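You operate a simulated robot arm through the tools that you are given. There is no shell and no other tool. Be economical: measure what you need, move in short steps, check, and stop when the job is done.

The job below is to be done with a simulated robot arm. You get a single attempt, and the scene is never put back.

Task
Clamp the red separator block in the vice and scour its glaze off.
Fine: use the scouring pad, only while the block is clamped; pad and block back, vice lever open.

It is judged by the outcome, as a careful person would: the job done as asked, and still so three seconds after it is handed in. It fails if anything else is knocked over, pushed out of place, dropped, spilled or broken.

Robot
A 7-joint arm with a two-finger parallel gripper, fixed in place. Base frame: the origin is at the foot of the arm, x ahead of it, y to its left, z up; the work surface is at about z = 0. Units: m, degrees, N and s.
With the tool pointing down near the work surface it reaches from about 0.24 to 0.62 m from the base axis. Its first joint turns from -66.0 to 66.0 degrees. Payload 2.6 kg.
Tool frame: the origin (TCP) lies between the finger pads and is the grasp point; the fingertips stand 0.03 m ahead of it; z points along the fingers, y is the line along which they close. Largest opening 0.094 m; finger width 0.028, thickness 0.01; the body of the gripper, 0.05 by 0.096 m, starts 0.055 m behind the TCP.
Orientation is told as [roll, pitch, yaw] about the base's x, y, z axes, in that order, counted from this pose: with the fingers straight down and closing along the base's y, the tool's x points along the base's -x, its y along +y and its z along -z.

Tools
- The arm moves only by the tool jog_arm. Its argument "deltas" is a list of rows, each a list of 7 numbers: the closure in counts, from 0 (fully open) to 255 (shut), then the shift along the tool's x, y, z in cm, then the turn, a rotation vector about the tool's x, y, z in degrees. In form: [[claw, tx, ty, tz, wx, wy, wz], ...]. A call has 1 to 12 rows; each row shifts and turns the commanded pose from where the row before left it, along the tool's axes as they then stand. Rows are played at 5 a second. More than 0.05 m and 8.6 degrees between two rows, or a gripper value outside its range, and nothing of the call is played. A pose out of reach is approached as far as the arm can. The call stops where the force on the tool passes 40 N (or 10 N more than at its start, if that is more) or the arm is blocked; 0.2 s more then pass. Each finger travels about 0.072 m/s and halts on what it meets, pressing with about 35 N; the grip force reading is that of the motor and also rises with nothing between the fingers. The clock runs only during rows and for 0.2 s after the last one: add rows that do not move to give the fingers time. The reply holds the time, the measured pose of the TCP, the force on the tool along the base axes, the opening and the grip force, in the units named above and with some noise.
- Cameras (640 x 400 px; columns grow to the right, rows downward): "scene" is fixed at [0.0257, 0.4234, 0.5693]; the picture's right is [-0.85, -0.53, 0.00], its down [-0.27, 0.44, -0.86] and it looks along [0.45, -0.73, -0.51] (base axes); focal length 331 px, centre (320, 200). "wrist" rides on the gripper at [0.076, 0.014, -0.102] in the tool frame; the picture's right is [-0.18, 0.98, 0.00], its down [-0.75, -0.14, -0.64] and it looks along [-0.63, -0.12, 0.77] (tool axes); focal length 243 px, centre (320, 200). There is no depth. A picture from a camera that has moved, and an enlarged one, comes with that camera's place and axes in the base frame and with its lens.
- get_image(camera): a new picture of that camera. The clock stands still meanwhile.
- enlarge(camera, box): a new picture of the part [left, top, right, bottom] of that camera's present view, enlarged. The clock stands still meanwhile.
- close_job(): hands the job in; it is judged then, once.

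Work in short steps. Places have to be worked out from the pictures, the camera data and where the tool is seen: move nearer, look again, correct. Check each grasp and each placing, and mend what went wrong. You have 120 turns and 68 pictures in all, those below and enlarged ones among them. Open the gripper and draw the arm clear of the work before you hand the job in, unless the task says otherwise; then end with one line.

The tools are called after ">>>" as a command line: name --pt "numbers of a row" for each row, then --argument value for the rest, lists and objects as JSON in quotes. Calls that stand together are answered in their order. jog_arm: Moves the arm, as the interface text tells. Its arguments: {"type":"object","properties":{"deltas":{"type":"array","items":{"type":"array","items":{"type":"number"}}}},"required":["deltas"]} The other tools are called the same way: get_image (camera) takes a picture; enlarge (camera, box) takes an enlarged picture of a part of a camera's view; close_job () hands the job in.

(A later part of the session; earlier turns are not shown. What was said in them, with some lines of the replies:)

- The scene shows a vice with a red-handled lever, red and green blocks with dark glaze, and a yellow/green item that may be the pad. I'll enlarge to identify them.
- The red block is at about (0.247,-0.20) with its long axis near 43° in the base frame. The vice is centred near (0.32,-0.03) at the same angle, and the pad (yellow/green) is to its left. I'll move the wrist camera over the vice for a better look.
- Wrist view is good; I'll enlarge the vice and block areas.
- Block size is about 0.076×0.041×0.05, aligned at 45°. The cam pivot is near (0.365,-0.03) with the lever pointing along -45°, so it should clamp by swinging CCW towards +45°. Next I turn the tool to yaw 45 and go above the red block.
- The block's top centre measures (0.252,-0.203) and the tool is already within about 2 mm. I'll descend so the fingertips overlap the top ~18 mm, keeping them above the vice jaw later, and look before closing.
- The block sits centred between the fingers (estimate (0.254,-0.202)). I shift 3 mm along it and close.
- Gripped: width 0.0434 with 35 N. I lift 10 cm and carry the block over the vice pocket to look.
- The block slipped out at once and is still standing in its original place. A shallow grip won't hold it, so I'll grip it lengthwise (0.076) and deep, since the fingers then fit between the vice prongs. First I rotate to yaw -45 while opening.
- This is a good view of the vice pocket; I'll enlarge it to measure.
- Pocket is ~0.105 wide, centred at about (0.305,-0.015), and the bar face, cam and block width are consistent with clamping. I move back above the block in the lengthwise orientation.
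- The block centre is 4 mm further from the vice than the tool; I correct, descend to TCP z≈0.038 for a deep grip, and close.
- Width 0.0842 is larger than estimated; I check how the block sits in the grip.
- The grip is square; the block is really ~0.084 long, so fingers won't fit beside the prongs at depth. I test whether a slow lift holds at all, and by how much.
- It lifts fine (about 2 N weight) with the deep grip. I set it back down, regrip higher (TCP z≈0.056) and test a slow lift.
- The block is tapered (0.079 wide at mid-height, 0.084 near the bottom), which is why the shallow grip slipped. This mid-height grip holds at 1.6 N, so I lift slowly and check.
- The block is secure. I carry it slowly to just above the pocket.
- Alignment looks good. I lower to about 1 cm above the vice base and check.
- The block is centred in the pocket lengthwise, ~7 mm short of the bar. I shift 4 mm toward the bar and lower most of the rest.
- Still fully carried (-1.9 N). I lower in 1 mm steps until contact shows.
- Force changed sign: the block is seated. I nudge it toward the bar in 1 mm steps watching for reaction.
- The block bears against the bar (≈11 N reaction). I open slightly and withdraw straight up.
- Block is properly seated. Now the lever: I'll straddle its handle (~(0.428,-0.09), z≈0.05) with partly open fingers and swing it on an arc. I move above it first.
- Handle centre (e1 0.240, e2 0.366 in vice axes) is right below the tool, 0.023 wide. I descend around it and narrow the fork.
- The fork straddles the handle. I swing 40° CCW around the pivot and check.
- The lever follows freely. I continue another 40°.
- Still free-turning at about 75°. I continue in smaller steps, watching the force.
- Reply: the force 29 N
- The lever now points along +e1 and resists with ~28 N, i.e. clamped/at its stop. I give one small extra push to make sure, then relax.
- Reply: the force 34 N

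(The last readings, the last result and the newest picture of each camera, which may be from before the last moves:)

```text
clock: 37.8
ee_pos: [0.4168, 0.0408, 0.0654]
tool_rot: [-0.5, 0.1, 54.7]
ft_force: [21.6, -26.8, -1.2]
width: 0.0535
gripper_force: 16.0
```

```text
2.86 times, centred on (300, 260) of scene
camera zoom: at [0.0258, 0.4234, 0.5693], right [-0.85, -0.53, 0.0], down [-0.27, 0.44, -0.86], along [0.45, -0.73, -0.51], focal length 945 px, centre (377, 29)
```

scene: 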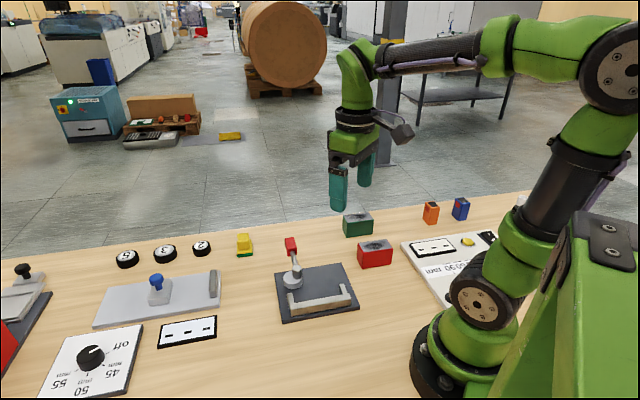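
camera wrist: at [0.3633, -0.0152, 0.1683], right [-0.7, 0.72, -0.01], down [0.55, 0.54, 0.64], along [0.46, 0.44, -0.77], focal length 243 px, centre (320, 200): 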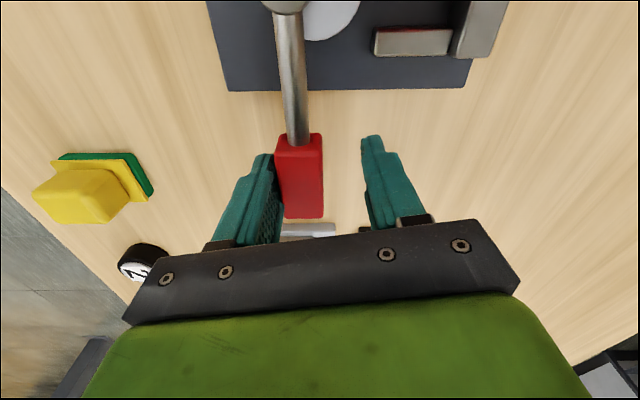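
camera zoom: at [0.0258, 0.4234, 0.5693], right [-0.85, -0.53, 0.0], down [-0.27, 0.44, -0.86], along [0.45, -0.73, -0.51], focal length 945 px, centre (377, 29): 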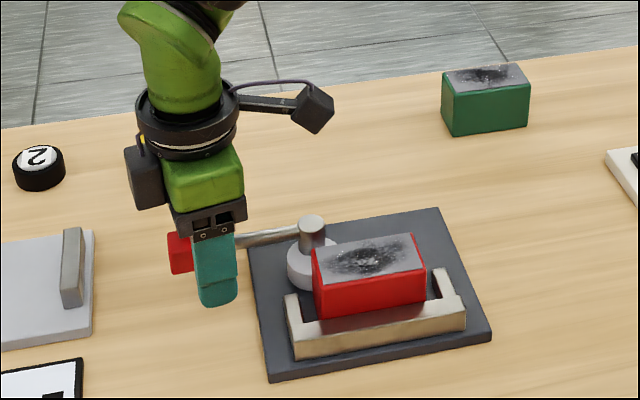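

The lever stays put: clamped. I back off, open, rise, square to yaw 45 and travel above the pad (estimated at (0.556,-0.061)).

>>> jog_arm --pt "80 0 -0.9 0 0 0 0" --pt "80 0 -0.3 0 0 0 0" --pt "80 0 0 -3 0 0 0" --pt "0 0 0 -4 0 0 0" --pt "0 0 0 -4 0 0 0" --pt "0 0 0 0 0 0 8" --pt "0 0 0 0 0 0 1.7" --pt "0 -0.7 -4.1 0 0 0 0" --pt "0 -0.7 -4.1 0 0 0 0" --pt "0 -0.7 -4.1 0 0 0 0" --pt "0 -0.7 -4.1 0 0 0 0" --pt "0 0 0 0 0 0 0"

>>> get_image --camera "wrist"

>>> get_image --camera "scene"

```text
clock: 40.4
ee_pos: [0.5594, -0.0562, 0.1758]
tool_rot: [0.0, 0.0, 45.4]
ft_force: [-0.1, 0.4, 0.3]
width: 0.0942
gripper_force: 0.2
```

```text
24 pictures are left
camera wrist: at [0.4976, -0.1013, 0.2788], right [-0.57, 0.82, 0.0], down [0.63, 0.44, 0.64], along [0.53, 0.37, -0.77], focal length 243 px, centre (320, 200)
```

wrist: 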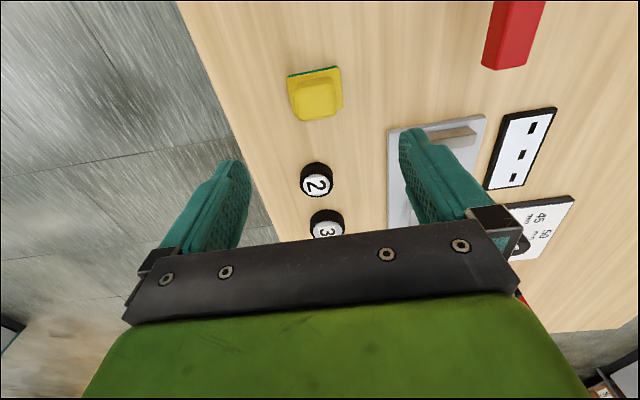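

```text
23 pictures are left
```

scene: 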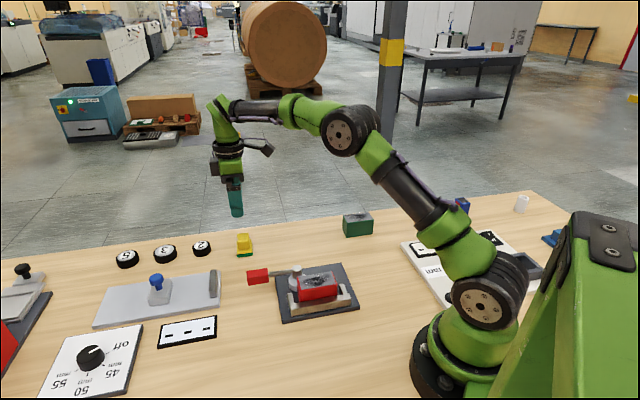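

Pad is in view; enlarge for its exact shape and position.

>>> enlarge --camera "wrist" --box '[270, 50, 366, 140]'

```text
4.44 times, centred on (318, 95) of wrist
camera zoom: at [0.4976, -0.1013, 0.2788], right [-0.57, 0.82, 0.0], down [0.63, 0.44, 0.64], along [0.53, 0.37, -0.77], focal length 1078 px, centre (329, 667)
```

zoom: 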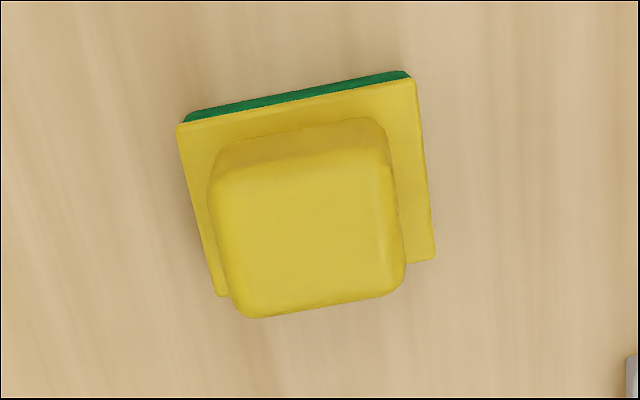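

The knob is ~0.036 wide, top z≈0.049, pad centre about (0.563,-0.061), and it sits square at 45°. I descend with a 5 mm correction and grip the knob, tips just above the base plate.

>>> jog_arm --pt "0 0 -0.55 0 0 0 0.4" --pt "0 0 0 3.2 0 0 0" --pt "0 0 0 3.2 0 0 0" --pt "0 0 0 3.2 0 0 0" --pt "0 0 0 2.9 0 0 0" --pt "0 0 0 0 0 0 0" --pt "0 0 0 0 0 0 0"

>>> get_image --camera "wrist"

```text
clock: 42.0
ee_pos: [0.564, -0.0614, 0.05]
tool_rot: [0.0, 0.1, 44.8]
ft_force: [0.3, -0.6, -1.1]
width: 0.0942
gripper_force: 0.1
```

```text
21 pictures are left
camera wrist: at [0.5014, -0.1054, 0.153], right [-0.56, 0.83, 0.0], down [0.63, 0.43, 0.64], along [0.53, 0.36, -0.77], focal length 243 px, centre (320, 200)
```

wrist: 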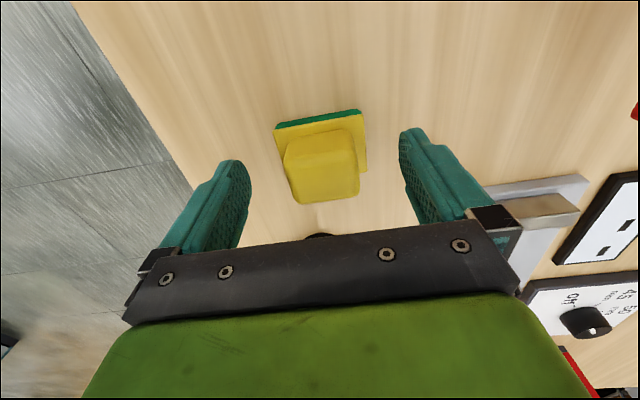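

The knob is centred between the fingers, within 2 mm. I lower 2 mm more and close.

>>> jog_arm --pt "0 0.1 0 0.25 0 0 0" --pt "255 0 0 0 0 0 0" --pt "255 0 0 0 0 0 0" --pt "255 0 0 0 0 0 0" --pt "255 0 0 0 0 0 0" --pt "255 0 0 -0.3 0 0 0" --pt "255 0 0 -0.5 0 0 0" --pt "255 0 0 -0.7 0 0 0" --pt "255 0 0 0 0 0 0"

>>> enlarge --camera "scene" --box '[190, 180, 310, 290]'

```text
clock: 44.0
ee_pos: [0.5642, -0.061, 0.0637]
tool_rot: [0.0, 0.0, 44.9]
ft_force: [0.7, 0.6, -0.7]
width: 0.0431
gripper_force: 35.3
```

```text
3.64 times, centred on (250, 235) of scene
camera zoom: at [0.0257, 0.4234, 0.5693], right [-0.85, -0.53, 0.0], down [-0.27, 0.44, -0.86], along [0.45, -0.73, -0.51], focal length 1203 px, centre (574, 73)
```

zoom: 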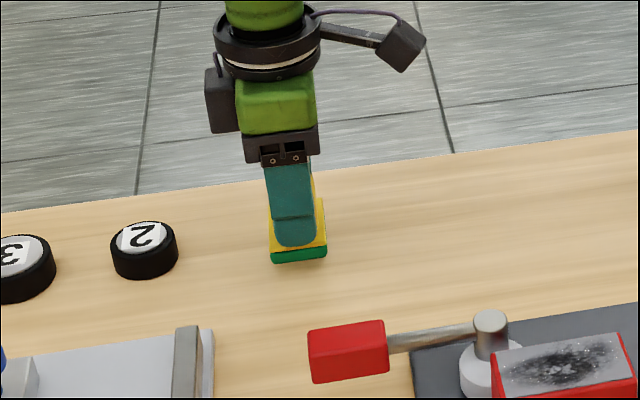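

The pad is held (small lift clear). I raise it and carry it above the clamped block.

>>> jog_arm --pt "255 0 0 -3.5 0 0 0" --pt "255 0 0 -3.5 0 0 0" --pt "255 0 0 -3.5 0 0 0" --pt "255 1.88 2.71 0 0 0 0" --pt "255 1.88 2.71 0 0 0 0" --pt "255 1.88 2.71 0 0 0 0" --pt "255 1.88 2.71 0 0 0 0" --pt "255 1.88 2.71 0 0 0 0" --pt "255 1.88 2.71 0 0 0 0" --pt "255 1.88 2.71 0 0 0 0" --pt "255 1.88 2.71 0 0 0 0" --pt "255 0 0 0 0 0 0"

>>> enlarge --camera "scene" --box '[240, 170, 400, 320]'

>>> get_image --camera "wrist"

```text
clock: 46.6
ee_pos: [0.3033, -0.013, 0.1658]
tool_rot: [-0.1, 0.0, 45.0]
ft_force: [-0.3, -0.2, -1.4]
width: 0.0431
gripper_force: 35.0
```

```text
2.67 times, centred on (320, 245) of scene
camera zoom: at [0.0257, 0.4234, 0.5693], right [-0.85, -0.53, 0.0], down [-0.27, 0.44, -0.86], along [0.45, -0.73, -0.51], focal length 882 px, centre (320, 80)
```

zoom: 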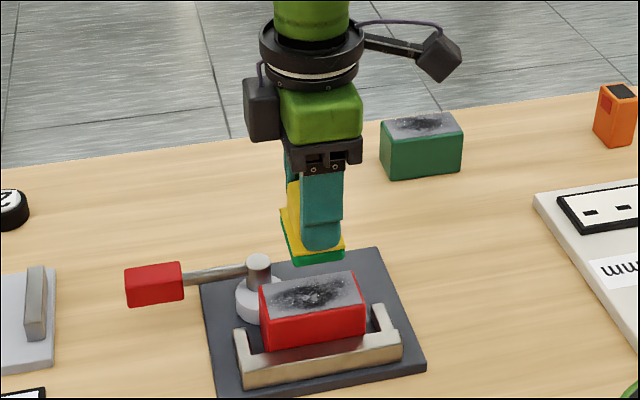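

```text
18 pictures are left
camera wrist: at [0.2409, -0.0582, 0.2691], right [-0.56, 0.83, 0.0], down [0.63, 0.43, 0.64], along [0.53, 0.36, -0.77], focal length 243 px, centre (320, 200)
```

wrist: 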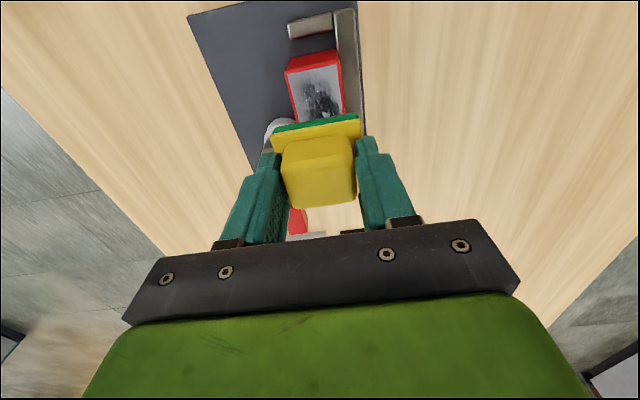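

The pad is centred over the block (both e2≈0.224, e1≈0.206). I descend close, then creep to contact.

>>> jog_arm --pt "255 -0.2 0 1.6 0 0 0" --pt "255 0 0 1.6 0 0 0" --pt "255 0 0 1.6 0 0 0" --pt "255 0 0 0 0 0 0" --pt "255 0 0 0.2 0 0 0" --pt "255 0 0 0.2 0 0 0" --pt "255 0 0 0 0 0 0"

```text
clock: 48.2
ee_pos: [0.3063, -0.013, 0.1142]
tool_rot: [0.0, 0.1, 44.9]
ft_force: [-0.2, 0.4, -0.3]
width: 0.043
gripper_force: 35.2
```

>>> jog_arm --pt "255 0 0 0.15 0 0 0" --pt "255 0 0 0.15 0 0 0" --pt "255 0 0 0 0 0 0"

>>> enlarge --camera "scene" --box '[260, 210, 380, 320]'

```text
clock: 49.0
ee_pos: [0.3042, -0.013, 0.112]
tool_rot: [-0.1, -0.1, 44.9]
ft_force: [-0.6, -0.6, 4.0]
width: 0.0432
gripper_force: 35.1
```

```text
3.64 times, centred on (320, 265) of scene
camera zoom: at [0.0257, 0.4234, 0.5693], right [-0.85, -0.53, 0.0], down [-0.27, 0.44, -0.86], along [0.45, -0.73, -0.51], focal length 1203 px, centre (320, -36)
```

zoom: 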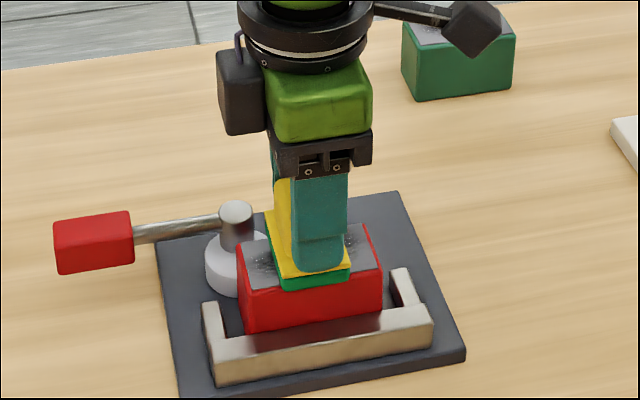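

Contact with ~4 N. I press slightly more and stroke ±2 cm along the block.

>>> jog_arm --pt "255 0 0 0.05 0 0 0" --pt "255 -1 0 0 0 0 0" --pt "255 -1 0 0 0 0 0" --pt "255 1 0 0 0 0 0" --pt "255 1 0 0 0 0 0" --pt "255 1 0 0 0 0 0" --pt "255 1 0 0 0 0 0" --pt "255 -1 0 0 0 0 0" --pt "255 -1 0 0 0 0 0" --pt "255 -1 0 0 0 0 0" --pt "255 -1 0 0 0 0 0" --pt "255 0 0 0 0 0 0"

>>> enlarge --camera "scene" --box '[260, 210, 380, 320]'

```text
clock: 51.6
ee_pos: [0.32, 0.003, 0.1121]
tool_rot: [0.0, 0.1, 44.9]
ft_force: [0.2, -0.4, -0.6]
width: 0.0432
gripper_force: 35.1
```

```text
3.64 times, centred on (320, 265) of scene
camera zoom: at [0.0257, 0.4234, 0.5693], right [-0.85, -0.53, 0.0], down [-0.27, 0.44, -0.86], along [0.45, -0.73, -0.51], focal length 1203 px, centre (320, -36)
```

zoom: 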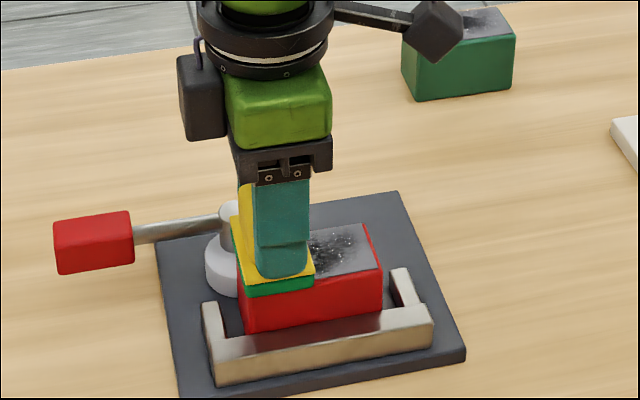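

Pressure was lost during strokes (force ≈0) and glaze remains. I lower again to regain contact force.

>>> jog_arm --pt "255 0 0 0.1 0 0 0" --pt "255 0 0 0.1 0 0 0" --pt "255 0 0 0 0 0 0"

```text
clock: 52.4
ee_pos: [0.3202, 0.0021, 0.1119]
tool_rot: [-0.1, -0.1, 44.9]
ft_force: [-4.0, 2.2, 28.1]
width: 0.0435
gripper_force: 34.6
```

28 N is a bit much; back off 1 mm and stroke again.

>>> jog_arm --pt "255 0 0 -0.1 0 0 0" --pt "255 1 0 0 0 0 0" --pt "255 1 0 0 0 0 0" --pt "255 1 0 0 0 0 0" --pt "255 1 0 0 0 0 0"

```text
clock: 53.6
ee_pos: [0.2896, -0.0278, 0.1103]
tool_rot: [0.1, 0.1, 45.0]
ft_force: [0.4, 0.2, 1.5]
width: 0.0431
gripper_force: 34.8
```

Light contact at this end (1.5 N); add 1 mm and stroke back and forth.

>>> jog_arm --pt "255 0 0 0.1 0 0 0" --pt "255 -1 0 0 0 0 0" --pt "255 -1 0 0 0 0 0" --pt "255 -1 0 0 0 0 0" --pt "255 -1 0 0 0 0 0" --pt "255 1 0 0 0 0 0" --pt "255 1 0 0 0 0 0" --pt "255 1 0 0 0 0 0" --pt "255 1 0 0 0 0 0"

>>> enlarge --camera "scene" --box '[260, 210, 380, 320]'

```text
clock: 55.6
ee_pos: [0.2903, -0.0261, 0.1109]
tool_rot: [-0.1, -0.1, 44.9]
ft_force: [3.7, 3.7, 18.2]
width: 0.0431
gripper_force: 35.4
```

```text
3.64 times, centred on (320, 265) of scene
camera zoom: at [0.0257, 0.4234, 0.5693], right [-0.85, -0.53, 0.0], down [-0.27, 0.44, -0.86], along [0.45, -0.73, -0.51], focal length 1203 px, centre (320, -36)
```

zoom: 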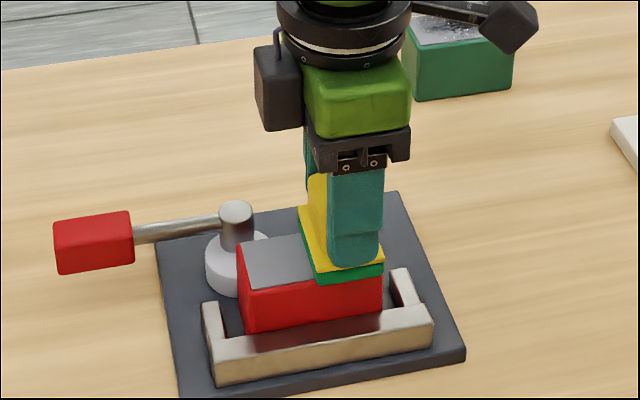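

The exposed half is clean now. A few more strokes with small sideways offsets to cover everything, then lift and look.

>>> jog_arm --pt "255 -1 0.2 0 0 0 0" --pt "255 -1 0.2 0 0 0 0" --pt "255 -1 0 0 0 0 0" --pt "255 -1 0 0 0 0 0" --pt "255 1 -0.3 0 0 0 0" --pt "255 1 -0.3 0 0 0 0" --pt "255 1 -0.1 0 0 0 0" --pt "255 1 0 0 0 0 0" --pt "255 -1 0.1 0 0 0 0" --pt "255 -1 0.2 0 0 0 0" --pt "255 0 0 0 0 0 0"

>>> jog_arm --pt "255 0 0 -1 0 0 0" --pt "255 0 0 -3 0 0 0" --pt "255 0 0 -3 0 0 0" --pt "255 0 0 0 0 0 0"

>>> enlarge --camera "scene" --box '[260, 190, 380, 310]'

```text
clock: 58.0
ee_pos: [0.3047, -0.0128, 0.1104]
tool_rot: [0.0, 0.0, 44.9]
ft_force: [-1.4, -2.2, 4.9]
width: 0.0431
gripper_force: 35.2
```

```text
clock: 59.0
ee_pos: [0.3074, -0.0142, 0.1813]
tool_rot: [0.0, 0.1, 44.9]
ft_force: [-0.7, -0.7, -0.8]
width: 0.043
gripper_force: 35.2
```

```text
3.33 times, centred on (320, 250) of scene
camera zoom: at [0.0257, 0.4234, 0.5693], right [-0.85, -0.53, 0.0], down [-0.27, 0.44, -0.86], along [0.45, -0.73, -0.51], focal length 1103 px, centre (320, 33)
```

zoom: 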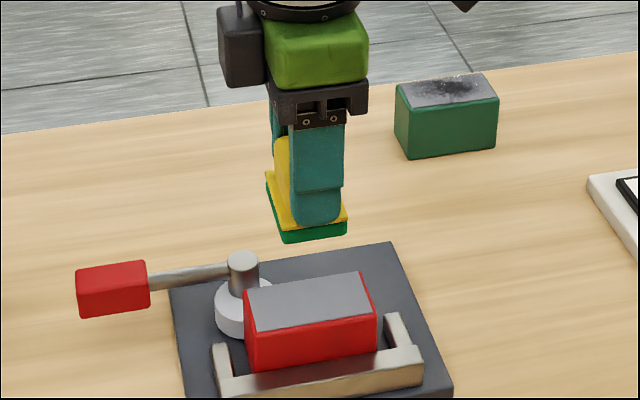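

The glaze is completely off. I now return the pad along the reversed path to hover above its home spot.

>>> jog_arm --pt "255 -1.855 -2.71 0 0 0 0" --pt "255 -1.855 -2.71 0 0 0 0" --pt "255 -1.855 -2.71 0 0 0 0" --pt "255 -1.855 -2.71 0 0 0 0" --pt "255 -1.855 -2.71 0 0 0 0" --pt "255 -1.855 -2.71 0 0 0 0" --pt "255 -1.855 -2.71 0 0 0 0" --pt "255 -1.855 -2.71 0 0 0 0" --pt "255 0 0 4 0 0 0" --pt "255 0 0 4 0 0 0" --pt "255 0 0 3.5 0 0 0" --pt "255 0 0 0 0 0 0"

```text
clock: 61.6
ee_pos: [0.5653, -0.0625, 0.0659]
tool_rot: [0.1, 0.1, 44.9]
ft_force: [-0.1, -0.1, -0.8]
width: 0.0431
gripper_force: 34.6
```

Back over the home spot within ~1 mm. I lower gently to the table.

>>> jog_arm --pt "255 0 0 0.7 0 0 0" --pt "255 0 0 0.6 0 0 0" --pt "255 0 0 0.2 0 0 0" --pt "255 0 0 0 0 0 0"

```text
clock: 62.6
ee_pos: [0.5634, -0.0622, 0.0502]
tool_rot: [0.0, 0.0, 45.0]
ft_force: [0.4, 0.0, 0.2]
width: 0.0433
gripper_force: 34.8
```

>>> jog_arm --pt "255 0 0 0.1 0 0 0" --pt "255 0 0 0.1 0 0 0" --pt "255 0 0 0 0 0 0"

```text
clock: 63.4
ee_pos: [0.5633, -0.0614, 0.0475]
tool_rot: [0.1, 0.0, 44.9]
ft_force: [-0.3, 0.0, -0.8]
width: 0.0431
gripper_force: 35.0
```

Still carrying; creep lower.

>>> jog_arm --pt "255 0 0 0.08 0 0 0" --pt "255 0 0 0.08 0 0 0" --pt "255 0 0 0 0 0 0"

>>> enlarge --camera "scene" --box '[190, 180, 310, 290]'

```text
clock: 64.2
ee_pos: [0.5639, -0.0612, 0.0472]
tool_rot: [0.1, 0.1, 44.9]
ft_force: [0.9, 0.3, -0.2]
width: 0.0432
gripper_force: 35.2
```

```text
3.64 times, centred on (250, 235) of scene
camera zoom: at [0.0257, 0.4234, 0.5693], right [-0.85, -0.53, 0.0], down [-0.27, 0.44, -0.86], along [0.45, -0.73, -0.51], focal length 1203 px, centre (574, 73)
```

zoom: 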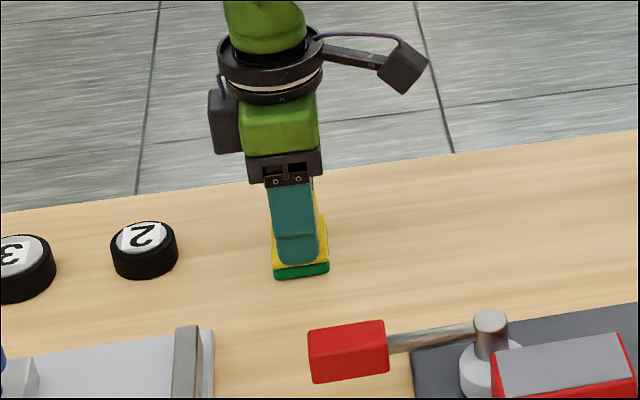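

Matches its original pixels at table level. One more millimetre to confirm contact, then release and rise.

>>> jog_arm --pt "255 0 0 0.08 0 0 0" --pt "255 0 0 0 0 0 0"

```text
clock: 64.8
ee_pos: [0.5655, -0.0623, 0.0461]
tool_rot: [0.1, -0.1, 44.8]
ft_force: [-1.8, 0.1, 3.7]
width: 0.0432
gripper_force: 35.2
```

Contact at 3.7 N. Release, rise and move above the lever handle.

>>> jog_arm --pt "0 0 0 0 0 0 0" --pt "0 0 0 0 0 0 0" --pt "0 0 0 0 0 0 0" --pt "0 0 0 -3 0 0 0" --pt "0 0 0 -4 0 0 0" --pt "0 0 0 -3 0 0 0" --pt "80 0.7 4.07 0 0 0 0" --pt "80 0.7 4.07 0 0 0 0" --pt "80 0.7 4.07 0 0 0 0" --pt "80 0.7 4.07 0 0 0 0" --pt "80 0 0 0 0 0 0"

>>> get_image --camera "wrist"

>>> get_image --camera "scene"

```text
clock: 67.2
ee_pos: [0.4264, 0.0335, 0.1442]
tool_rot: [0.1, 0.0, 44.9]
ft_force: [-0.1, 0.3, -0.9]
width: 0.0646
gripper_force: 0.1
```

```text
12 pictures are left
camera wrist: at [0.3635, -0.0114, 0.2477], right [-0.56, 0.83, 0.0], down [0.63, 0.43, 0.64], along [0.53, 0.36, -0.77], focal length 243 px, centre (320, 200)
```

wrist: 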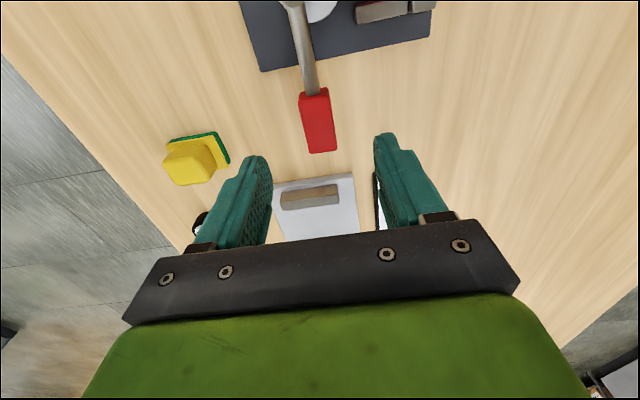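

```text
11 pictures are left
```

scene: 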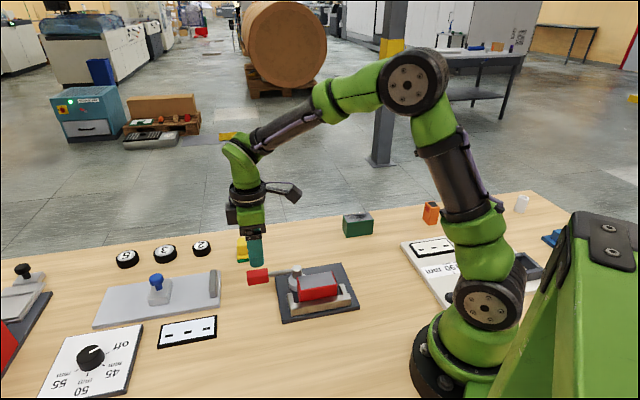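

The handle is centred under the tool. I descend around it, narrow the fork, and begin swinging back CW.

>>> jog_arm --pt "80 0 0 2.6 0 0 0" --pt "80 0 0 2.6 0 0 0" --pt "80 0 0 2.6 0 0 0" --pt "160 0 0 0 0 0 0" --pt "160 0 0 0 0 0 0" --pt "160 0.022 -0.61 0 0 0 4" --pt "160 0.022 -0.61 0 0 0 4" --pt "160 0 0 0 0 0 0"

```text
clock: 69.0
ee_pos: [0.4361, 0.0245, 0.0674]
tool_rot: [0.1, 0.0, 37.0]
ft_force: [-0.8, 0.9, 0.2]
width: 0.0361
gripper_force: 0.4
```

Moving freely; continue the arc.

>>> jog_arm --pt "160 0.086 -1.225 0 0 0 8" --pt "160 0.086 -1.225 0 0 0 8" --pt "160 0.086 -1.225 0 0 0 8" --pt "160 0.086 -1.225 0 0 0 8" --pt "160 0.086 -1.225 0 0 0 8" --pt "160 0.086 -1.225 0 0 0 8" --pt "160 0.086 -1.225 0 0 0 8" --pt "160 0.086 -1.225 0 0 0 8" --pt "160 0.086 -1.225 0 0 0 8" --pt "160 0 0 0 0 0 0"

```text
clock: 71.2
ee_pos: [0.4377, -0.0776, 0.0667]
tool_rot: [0.0, 0.0, -35.3]
ft_force: [0.1, 1.0, 0.2]
width: 0.0358
gripper_force: 0.0
```

>>> jog_arm --pt "160 0.022 -0.61 0 0 0 4" --pt "160 0.022 -0.61 0 0 0 4" --pt "160 0.01 -0.3 0 0 0 2" --pt "160 0 -0.3 0 0 0 0" --pt "160 0 0 0 0 0 0"

>>> get_image --camera "wrist"

```text
clock: 72.4
ee_pos: [0.4261, -0.0925, 0.0684]
tool_rot: [0.1, 0.1, -45.1]
ft_force: [1.5, 0.0, 0.8]
width: 0.0355
gripper_force: 0.1
```

```text
10 pictures are left
camera wrist: at [0.3841, -0.0291, 0.1708], right [0.83, 0.56, 0.0], down [0.43, -0.63, 0.64], along [0.36, -0.53, -0.77], focal length 243 px, centre (320, 200)
```

wrist: 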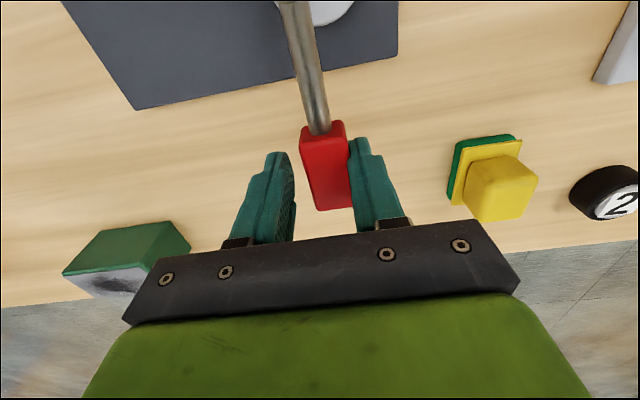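

The handle is essentially back at its original place; I nudge 2 mm further to reach the open stop.

>>> jog_arm --pt "160 0 -0.2 0 0 0 0" --pt "160 0 -0.1 0 0 0 0" --pt "160 0 0 0 0 0 0"

```text
clock: 73.2
ee_pos: [0.4258, -0.0951, 0.0673]
tool_rot: [0.0, 0.1, -45.2]
ft_force: [3.4, 1.0, 0.1]
width: 0.0368
gripper_force: 1.7
```

The lever is against its open stop (slight 3 N). I back off, rise and move over the block with the fingers fully open.

>>> jog_arm --pt "80 0 0.8 0 0 0 0" --pt "80 0 0 0 0 0 0" --pt "80 0 0 -3.5 0 0 0" --pt "80 0 0 -3.5 0 0 0" --pt "0 0 0 -2.5 0 0 0" --pt "0 3.62 -0.9 0 0 0 0" --pt "0 3.62 -0.9 0 0 0 0" --pt "0 3.62 -0.9 0 0 0 0" --pt "0 3.62 -0.9 0 0 0 0" --pt "0 0 0 0 0 0 0"

>>> get_image --camera "wrist"

```text
clock: 75.4
ee_pos: [0.3007, -0.0128, 0.1626]
tool_rot: [0.0, 0.0, -45.1]
ft_force: [-0.8, 1.2, 0.5]
width: 0.0939
gripper_force: 0.0
```

```text
9 pictures are left
camera wrist: at [0.2588, 0.0497, 0.2656], right [0.83, 0.56, 0.0], down [0.43, -0.63, 0.64], along [0.36, -0.53, -0.77], focal length 243 px, centre (320, 200)
```

wrist: 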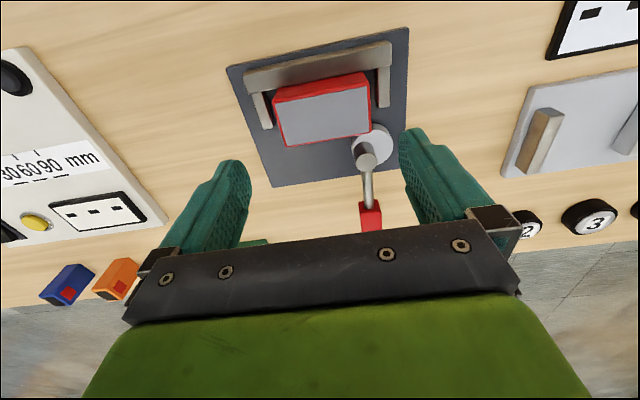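

Block centre measured at e1 0.2057, e2 0.2247. I correct slightly, descend with opening ≈0.087 to the earlier grip height, and close.

>>> jog_arm --pt "20 -0.27 0.2 0 0 0 0" --pt "20 0 0 2.5 0 0 0" --pt "20 0 0 2.5 0 0 0" --pt "20 0 0 2.2 0 0 0" --pt "20 0 0 1.1 0 0 0" --pt "20 0 0 1.05 0 0 0" --pt "20 0 0 0 0 0 0"

>>> enlarge --camera "scene" --box '[260, 210, 380, 320]'

```text
clock: 77.0
ee_pos: [0.3052, -0.0126, 0.0698]
tool_rot: [0.0, 0.1, -45.0]
ft_force: [0.1, -0.2, 0.3]
width: 0.0867
gripper_force: 0.0
```

```text
3.64 times, centred on (320, 265) of scene
camera zoom: at [0.0257, 0.4234, 0.5693], right [-0.85, -0.53, 0.0], down [-0.27, 0.44, -0.86], along [0.45, -0.73, -0.51], focal length 1203 px, centre (320, -36)
```

zoom: 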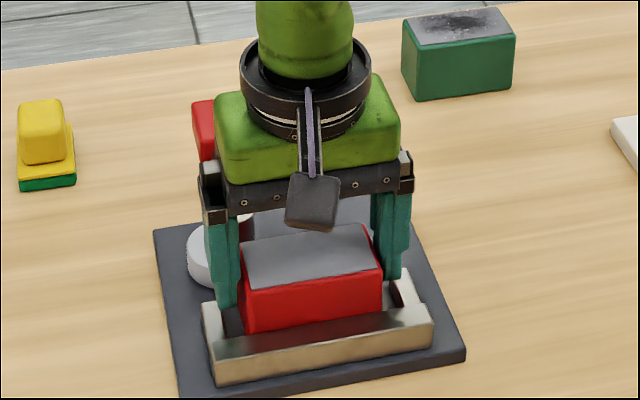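

The fingers straddle the block without contact. I close and lift very slowly.

>>> jog_arm --pt "255 0 0 0.1 0 0 0" --pt "255 0 0 0 0 0 0" --pt "255 0 0 0 0 0 0" --pt "255 0 0 0 0 0 0" --pt "255 0 0 -0.2 0 0 0" --pt "255 0 0 -0.3 0 0 0" --pt "255 0 0 -0.4 0 0 0" --pt "255 0 0 0 0 0 0"

```text
clock: 78.8
ee_pos: [0.3061, -0.0115, 0.077]
tool_rot: [0.0, -0.1, -45.1]
ft_force: [4.8, -5.4, -3.8]
width: 0.0792
gripper_force: 35.0
```

It's lifting but rubbing on the bar (≈7 N). I shift 3 mm away from the bar and continue raising.

>>> jog_arm --pt "255 -0.15 0 0 0 0 0" --pt "255 -0.15 0 0 0 0 0" --pt "255 0 0 -0.4 0 0 0" --pt "255 0 0 -0.6 0 0 0" --pt "255 0 0 -0.7 0 0 0" --pt "255 0 0 -0.8 0 0 0" --pt "255 0 0 -0.8 0 0 0" --pt "255 0 0 0 0 0 0"

>>> enlarge --camera "scene" --box '[260, 190, 380, 310]'

```text
clock: 80.6
ee_pos: [0.3066, -0.0139, 0.11]
tool_rot: [0.0, 0.0, -45.1]
ft_force: [0.5, 0.6, -1.3]
width: 0.0795
gripper_force: 34.7
```

```text
3.33 times, centred on (320, 250) of scene
camera zoom: at [0.0257, 0.4234, 0.5693], right [-0.85, -0.53, 0.0], down [-0.27, 0.44, -0.86], along [0.45, -0.73, -0.51], focal length 1103 px, centre (320, 33)
```

zoom: 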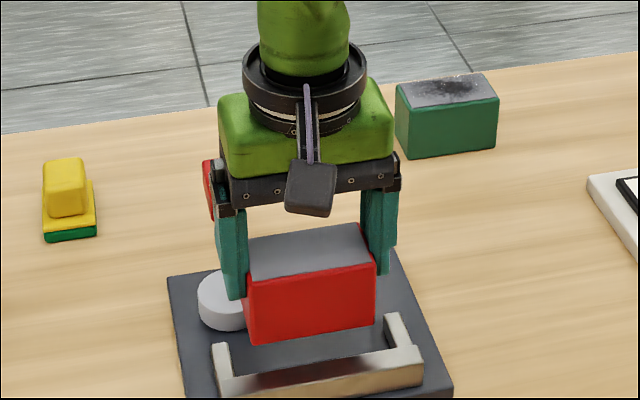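

Held cleanly. I raise a bit more and carry it back to its home spot.

>>> jog_arm --pt "255 0 0 -1.2 0 0 0" --pt "255 0 0 -1.5 0 0 0" --pt "255 -1.01 -1.72 0 0 0 0" --pt "255 -1.01 -1.72 0 0 0 0" --pt "255 -1.01 -1.72 0 0 0 0" --pt "255 -1.01 -1.72 0 0 0 0" --pt "255 -1.01 -1.72 0 0 0 0" --pt "255 -1.01 -1.72 0 0 0 0" --pt "255 -1.01 -1.72 0 0 0 0" --pt "255 -1.01 -1.72 0 0 0 0" --pt "255 -1.01 -1.72 0 0 0 0" --pt "255 -1.01 -1.72 0 0 0 0"

>>> jog_arm --pt "255 0 0 0 0 0 0" --pt "255 0 0 0.8 0 0 0" --pt "255 0 0 0.8 0 0 0" --pt "255 0 0 0.8 0 0 0" --pt "255 0 0 0.8 0 0 0" --pt "255 0 0 0.8 0 0 0" --pt "255 0 0 0.8 0 0 0" --pt "255 0 0 0.8 0 0 0" --pt "255 0 0 0.8 0 0 0" --pt "255 0 0 0 0 0 0"

```text
clock: 83.2
ee_pos: [0.2571, -0.2078, 0.1349]
tool_rot: [0.1, 0.0, -45.0]
ft_force: [0.2, -0.1, -1.9]
width: 0.0793
gripper_force: 35.3
```

```text
clock: 85.4
ee_pos: [0.2567, -0.2085, 0.0753]
tool_rot: [0.0, 0.0, -45.2]
ft_force: [0.8, 0.4, -1.1]
width: 0.0794
gripper_force: 35.6
```

About 2 cm above the table and ~1 mm off the pick-up pose. I lower further and check the picture.

>>> jog_arm --pt "255 0.15 0 0.6 0 0 0" --pt "255 0 0 0.5 0 0 0" --pt "255 0 0 0.3 0 0 0" --pt "255 0 0 0.1 0 0 0" --pt "255 0 0 0 0 0 0"

>>> enlarge --camera "scene" --box '[220, 190, 420, 330]'

```text
clock: 86.6
ee_pos: [0.256, -0.2061, 0.0578]
tool_rot: [0.0, 0.0, -45.1]
ft_force: [-0.1, -0.6, -2.6]
width: 0.0795
gripper_force: 34.6
```

```text
2.86 times, centred on (320, 260) of scene
camera zoom: at [0.0257, 0.4234, 0.5693], right [-0.85, -0.53, 0.0], down [-0.27, 0.44, -0.86], along [0.45, -0.73, -0.51], focal length 945 px, centre (320, 29)
```

zoom: 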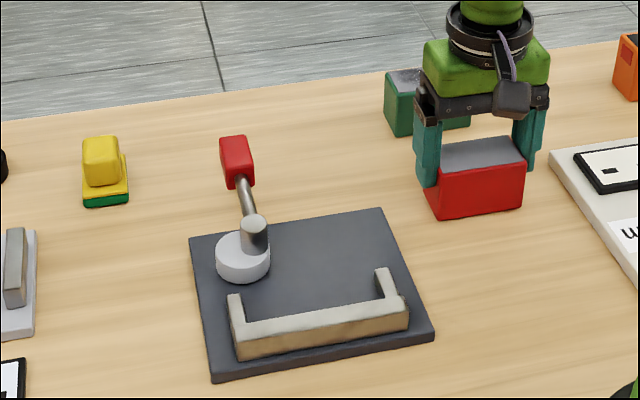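

The block lines up with its original pixels. I notice the pad shifted ~2 cm toward the vice when released (tips dragged its plate), which I'll mend afterwards. First I lower the block to contact.

>>> jog_arm --pt "255 0 0 0.1 0 0 0" --pt "255 0 0 0.1 0 0 0" --pt "255 0 0 0 0 0 0"

```text
clock: 87.4
ee_pos: [0.2561, -0.2054, 0.0568]
tool_rot: [0.2, -0.1, -45.3]
ft_force: [-8.5, 6.0, 28.6]
width: 0.0796
gripper_force: 35.0
```

Firm contact (28 N); ease up 1 mm, then release and rise.

>>> jog_arm --pt "255 0 0 -0.1 0 0 0" --pt "255 0 0 0 0 0 0" --pt "0 0 0 0 0 0 0" --pt "0 0 0 0 0 0 0" --pt "0 0 0 -2 0 0 0" --pt "0 0 0 -4 0 0 0" --pt "0 0 0 -4 0 0 0" --pt "0 0 0 -2 0 0 0" --pt "0 0 0 0 0 0 0"

>>> enlarge --camera "scene" --box '[220, 190, 420, 330]'

```text
clock: 89.4
ee_pos: [0.2558, -0.204, 0.1786]
tool_rot: [0.0, 0.0, -45.1]
ft_force: [-0.3, -0.9, 0.0]
width: 0.094
gripper_force: 0.0
```

```text
2.86 times, centred on (320, 260) of scene
camera zoom: at [0.0257, 0.4234, 0.5693], right [-0.85, -0.53, 0.0], down [-0.27, 0.44, -0.86], along [0.45, -0.73, -0.51], focal length 945 px, centre (320, 29)
```

zoom: 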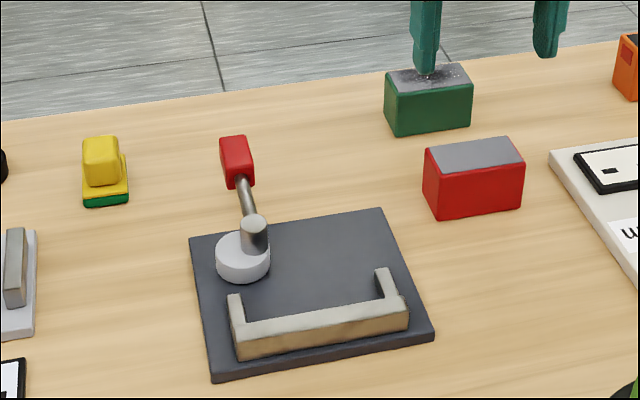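

Block is back (within ~4 mm) and the lever is open. Now I go to the pad, keeping yaw -45, to regrip it and put it back 2 cm.

>>> jog_arm --pt "0 -1.07 3.54 0 0 0 0" --pt "0 -1.07 3.54 0 0 0 0" --pt "0 -1.07 3.54 0 0 0 0" --pt "0 -1.07 3.54 0 0 0 0" --pt "0 -1.07 3.54 0 0 0 0" --pt "0 -1.07 3.54 0 0 0 0" --pt "0 -1.07 3.54 0 0 0 0" --pt "0 -1.07 3.54 0 0 0 0" --pt "0 -1.07 3.54 0 0 0 0" --pt "0 0 0 3 0 0 0" --pt "0 0 0 3 0 0 0" --pt "0 0 0 0 0 0 0"

>>> get_image --camera "wrist"

```text
clock: 92.0
ee_pos: [0.549, -0.0489, 0.1154]
tool_rot: [0.0, -0.1, -45.1]
ft_force: [0.0, -0.3, -0.7]
width: 0.0939
gripper_force: 0.0
```

```text
4 pictures are left
camera wrist: at [0.5073, 0.0139, 0.2188], right [0.83, 0.56, 0.0], down [0.43, -0.63, 0.64], along [0.36, -0.53, -0.77], focal length 243 px, centre (320, 200)
```

wrist: 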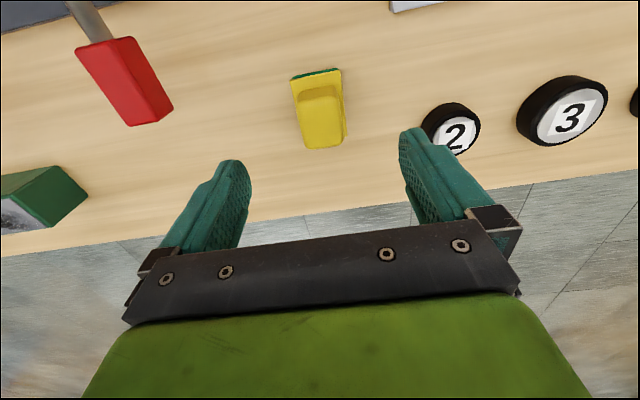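

Pad centre is at about e2 0.420, versus its home 0.4415, with e1 unchanged. I lower with tips kept ~5 mm above the plate and grip the knob across its other faces.

>>> jog_arm --pt "0 0.15 0.15 2.2 0 0 0" --pt "0 0 0 2.2 0 0 0" --pt "0 0 0 2.0 0 0 0" --pt "0 0 0 0 0 0 0" --pt "255 0 0 0 0 0 0" --pt "255 0 0 0 0 0 0" --pt "255 0 0 0 0 0 0" --pt "255 0 0 0 0 0 0" --pt "255 0 0 0 0 0 0"

```text
clock: 94.0
ee_pos: [0.5487, -0.0463, 0.0526]
tool_rot: [0.0, 0.0, -45.1]
ft_force: [-0.7, 0.4, 0.6]
width: 0.0309
gripper_force: 35.2
```

Gripped at 0.031. I lift 8 mm, shift 2.1 cm back (+e2), and lower to 1 mm above the grip height.

>>> jog_arm --pt "255 0 0 -0.4 0 0 0" --pt "255 0 0 -0.4 0 0 0" --pt "255 -0.7 0 0 0 0 0" --pt "255 -0.7 0 0 0 0 0" --pt "255 -0.7 0 0 0 0 0" --pt "255 0 0 0 0 0 0" --pt "255 0 0 0.4 0 0 0" --pt "255 0 0 0.3 0 0 0" --pt "255 0 0 0 0 0 0"

>>> enlarge --camera "scene" --box '[220, 190, 420, 330]'

```text
clock: 96.0
ee_pos: [0.5633, -0.0608, 0.0545]
tool_rot: [0.0, 0.0, -45.1]
ft_force: [-0.1, 0.3, 0.1]
width: 0.0311
gripper_force: 34.7
```

```text
2.86 times, centred on (320, 260) of scene
camera zoom: at [0.0257, 0.4234, 0.5693], right [-0.85, -0.53, 0.0], down [-0.27, 0.44, -0.86], along [0.45, -0.73, -0.51], focal length 945 px, centre (320, 29)
```

zoom: 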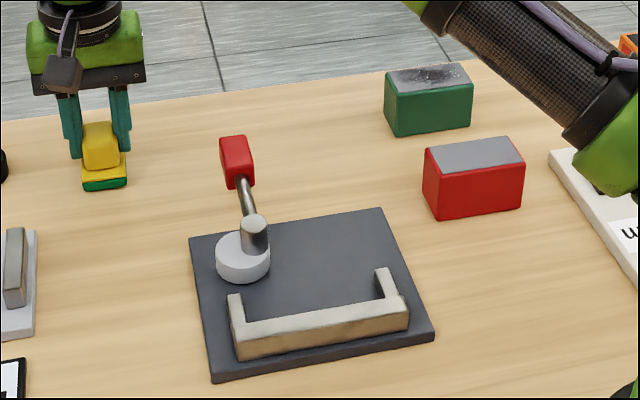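

The pad pixels match the original. I lower the last millimetre, release, and rise.

>>> jog_arm --pt "255 0 0 0.1 0 0 0" --pt "255 0 0 0 0 0 0"

```text
clock: 96.6
ee_pos: [0.5654, -0.062, 0.0535]
tool_rot: [-0.1, 0.0, -45.2]
ft_force: [0.0, -0.6, -0.3]
width: 0.0311
gripper_force: 35.3
```

>>> jog_arm --pt "255 0 0 0.06 0 0 0" --pt "255 0 0 0 0 0 0" --pt "140 0 0 0 0 0 0" --pt "140 0 0 0 0 0 0" --pt "60 0 0 -0.5 0 0 0" --pt "60 0 0 -2 0 0 0" --pt "0 0 0 -4 0 0 0" --pt "0 0 0 -4 0 0 0" --pt "0 0 0 -4 0 0 0" --pt "0 2 0 -2 0 0 0" --pt "0 0 0 0 0 0 0"

>>> enlarge --camera "scene" --box '[220, 190, 420, 330]'

```text
clock: 99.0
ee_pos: [0.5529, -0.0458, 0.2173]
tool_rot: [0.0, 0.0, -45.1]
ft_force: [0.6, 0.6, 0.3]
width: 0.094
gripper_force: 0.0
```

```text
2.86 times, centred on (320, 260) of scene
camera zoom: at [0.0257, 0.4234, 0.5693], right [-0.85, -0.53, 0.0], down [-0.27, 0.44, -0.86], along [0.45, -0.73, -0.51], focal length 945 px, centre (320, 29)
```

zoom: 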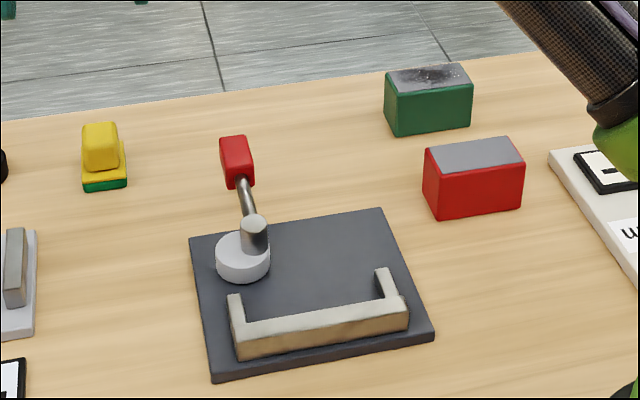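

Pad, lever and block all sit as at the start, and the block is clean. One last full view before handing in.

>>> get_image --camera "scene"

```text
1 pictures are left
```

scene: 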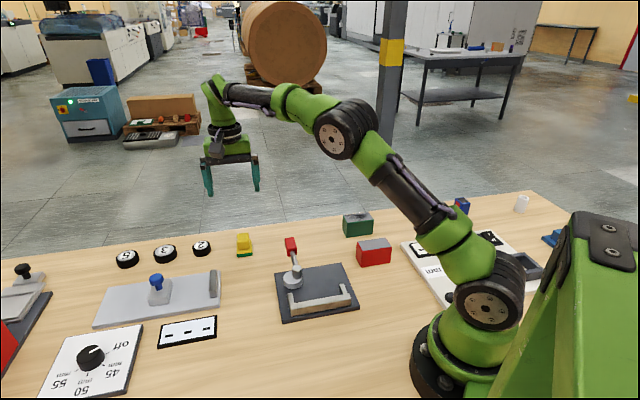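

Everything is in place, the gripper is open and the arm is clear; I hand the job in.

>>> close_job

```text
The job is handed in.
```

The red block was clamped and its glaze scoured off with the pad. Pad and block are back, the block within about 5 mm of its start, and the vice lever is open; the pad slid about 2 cm when first released and I reset it.
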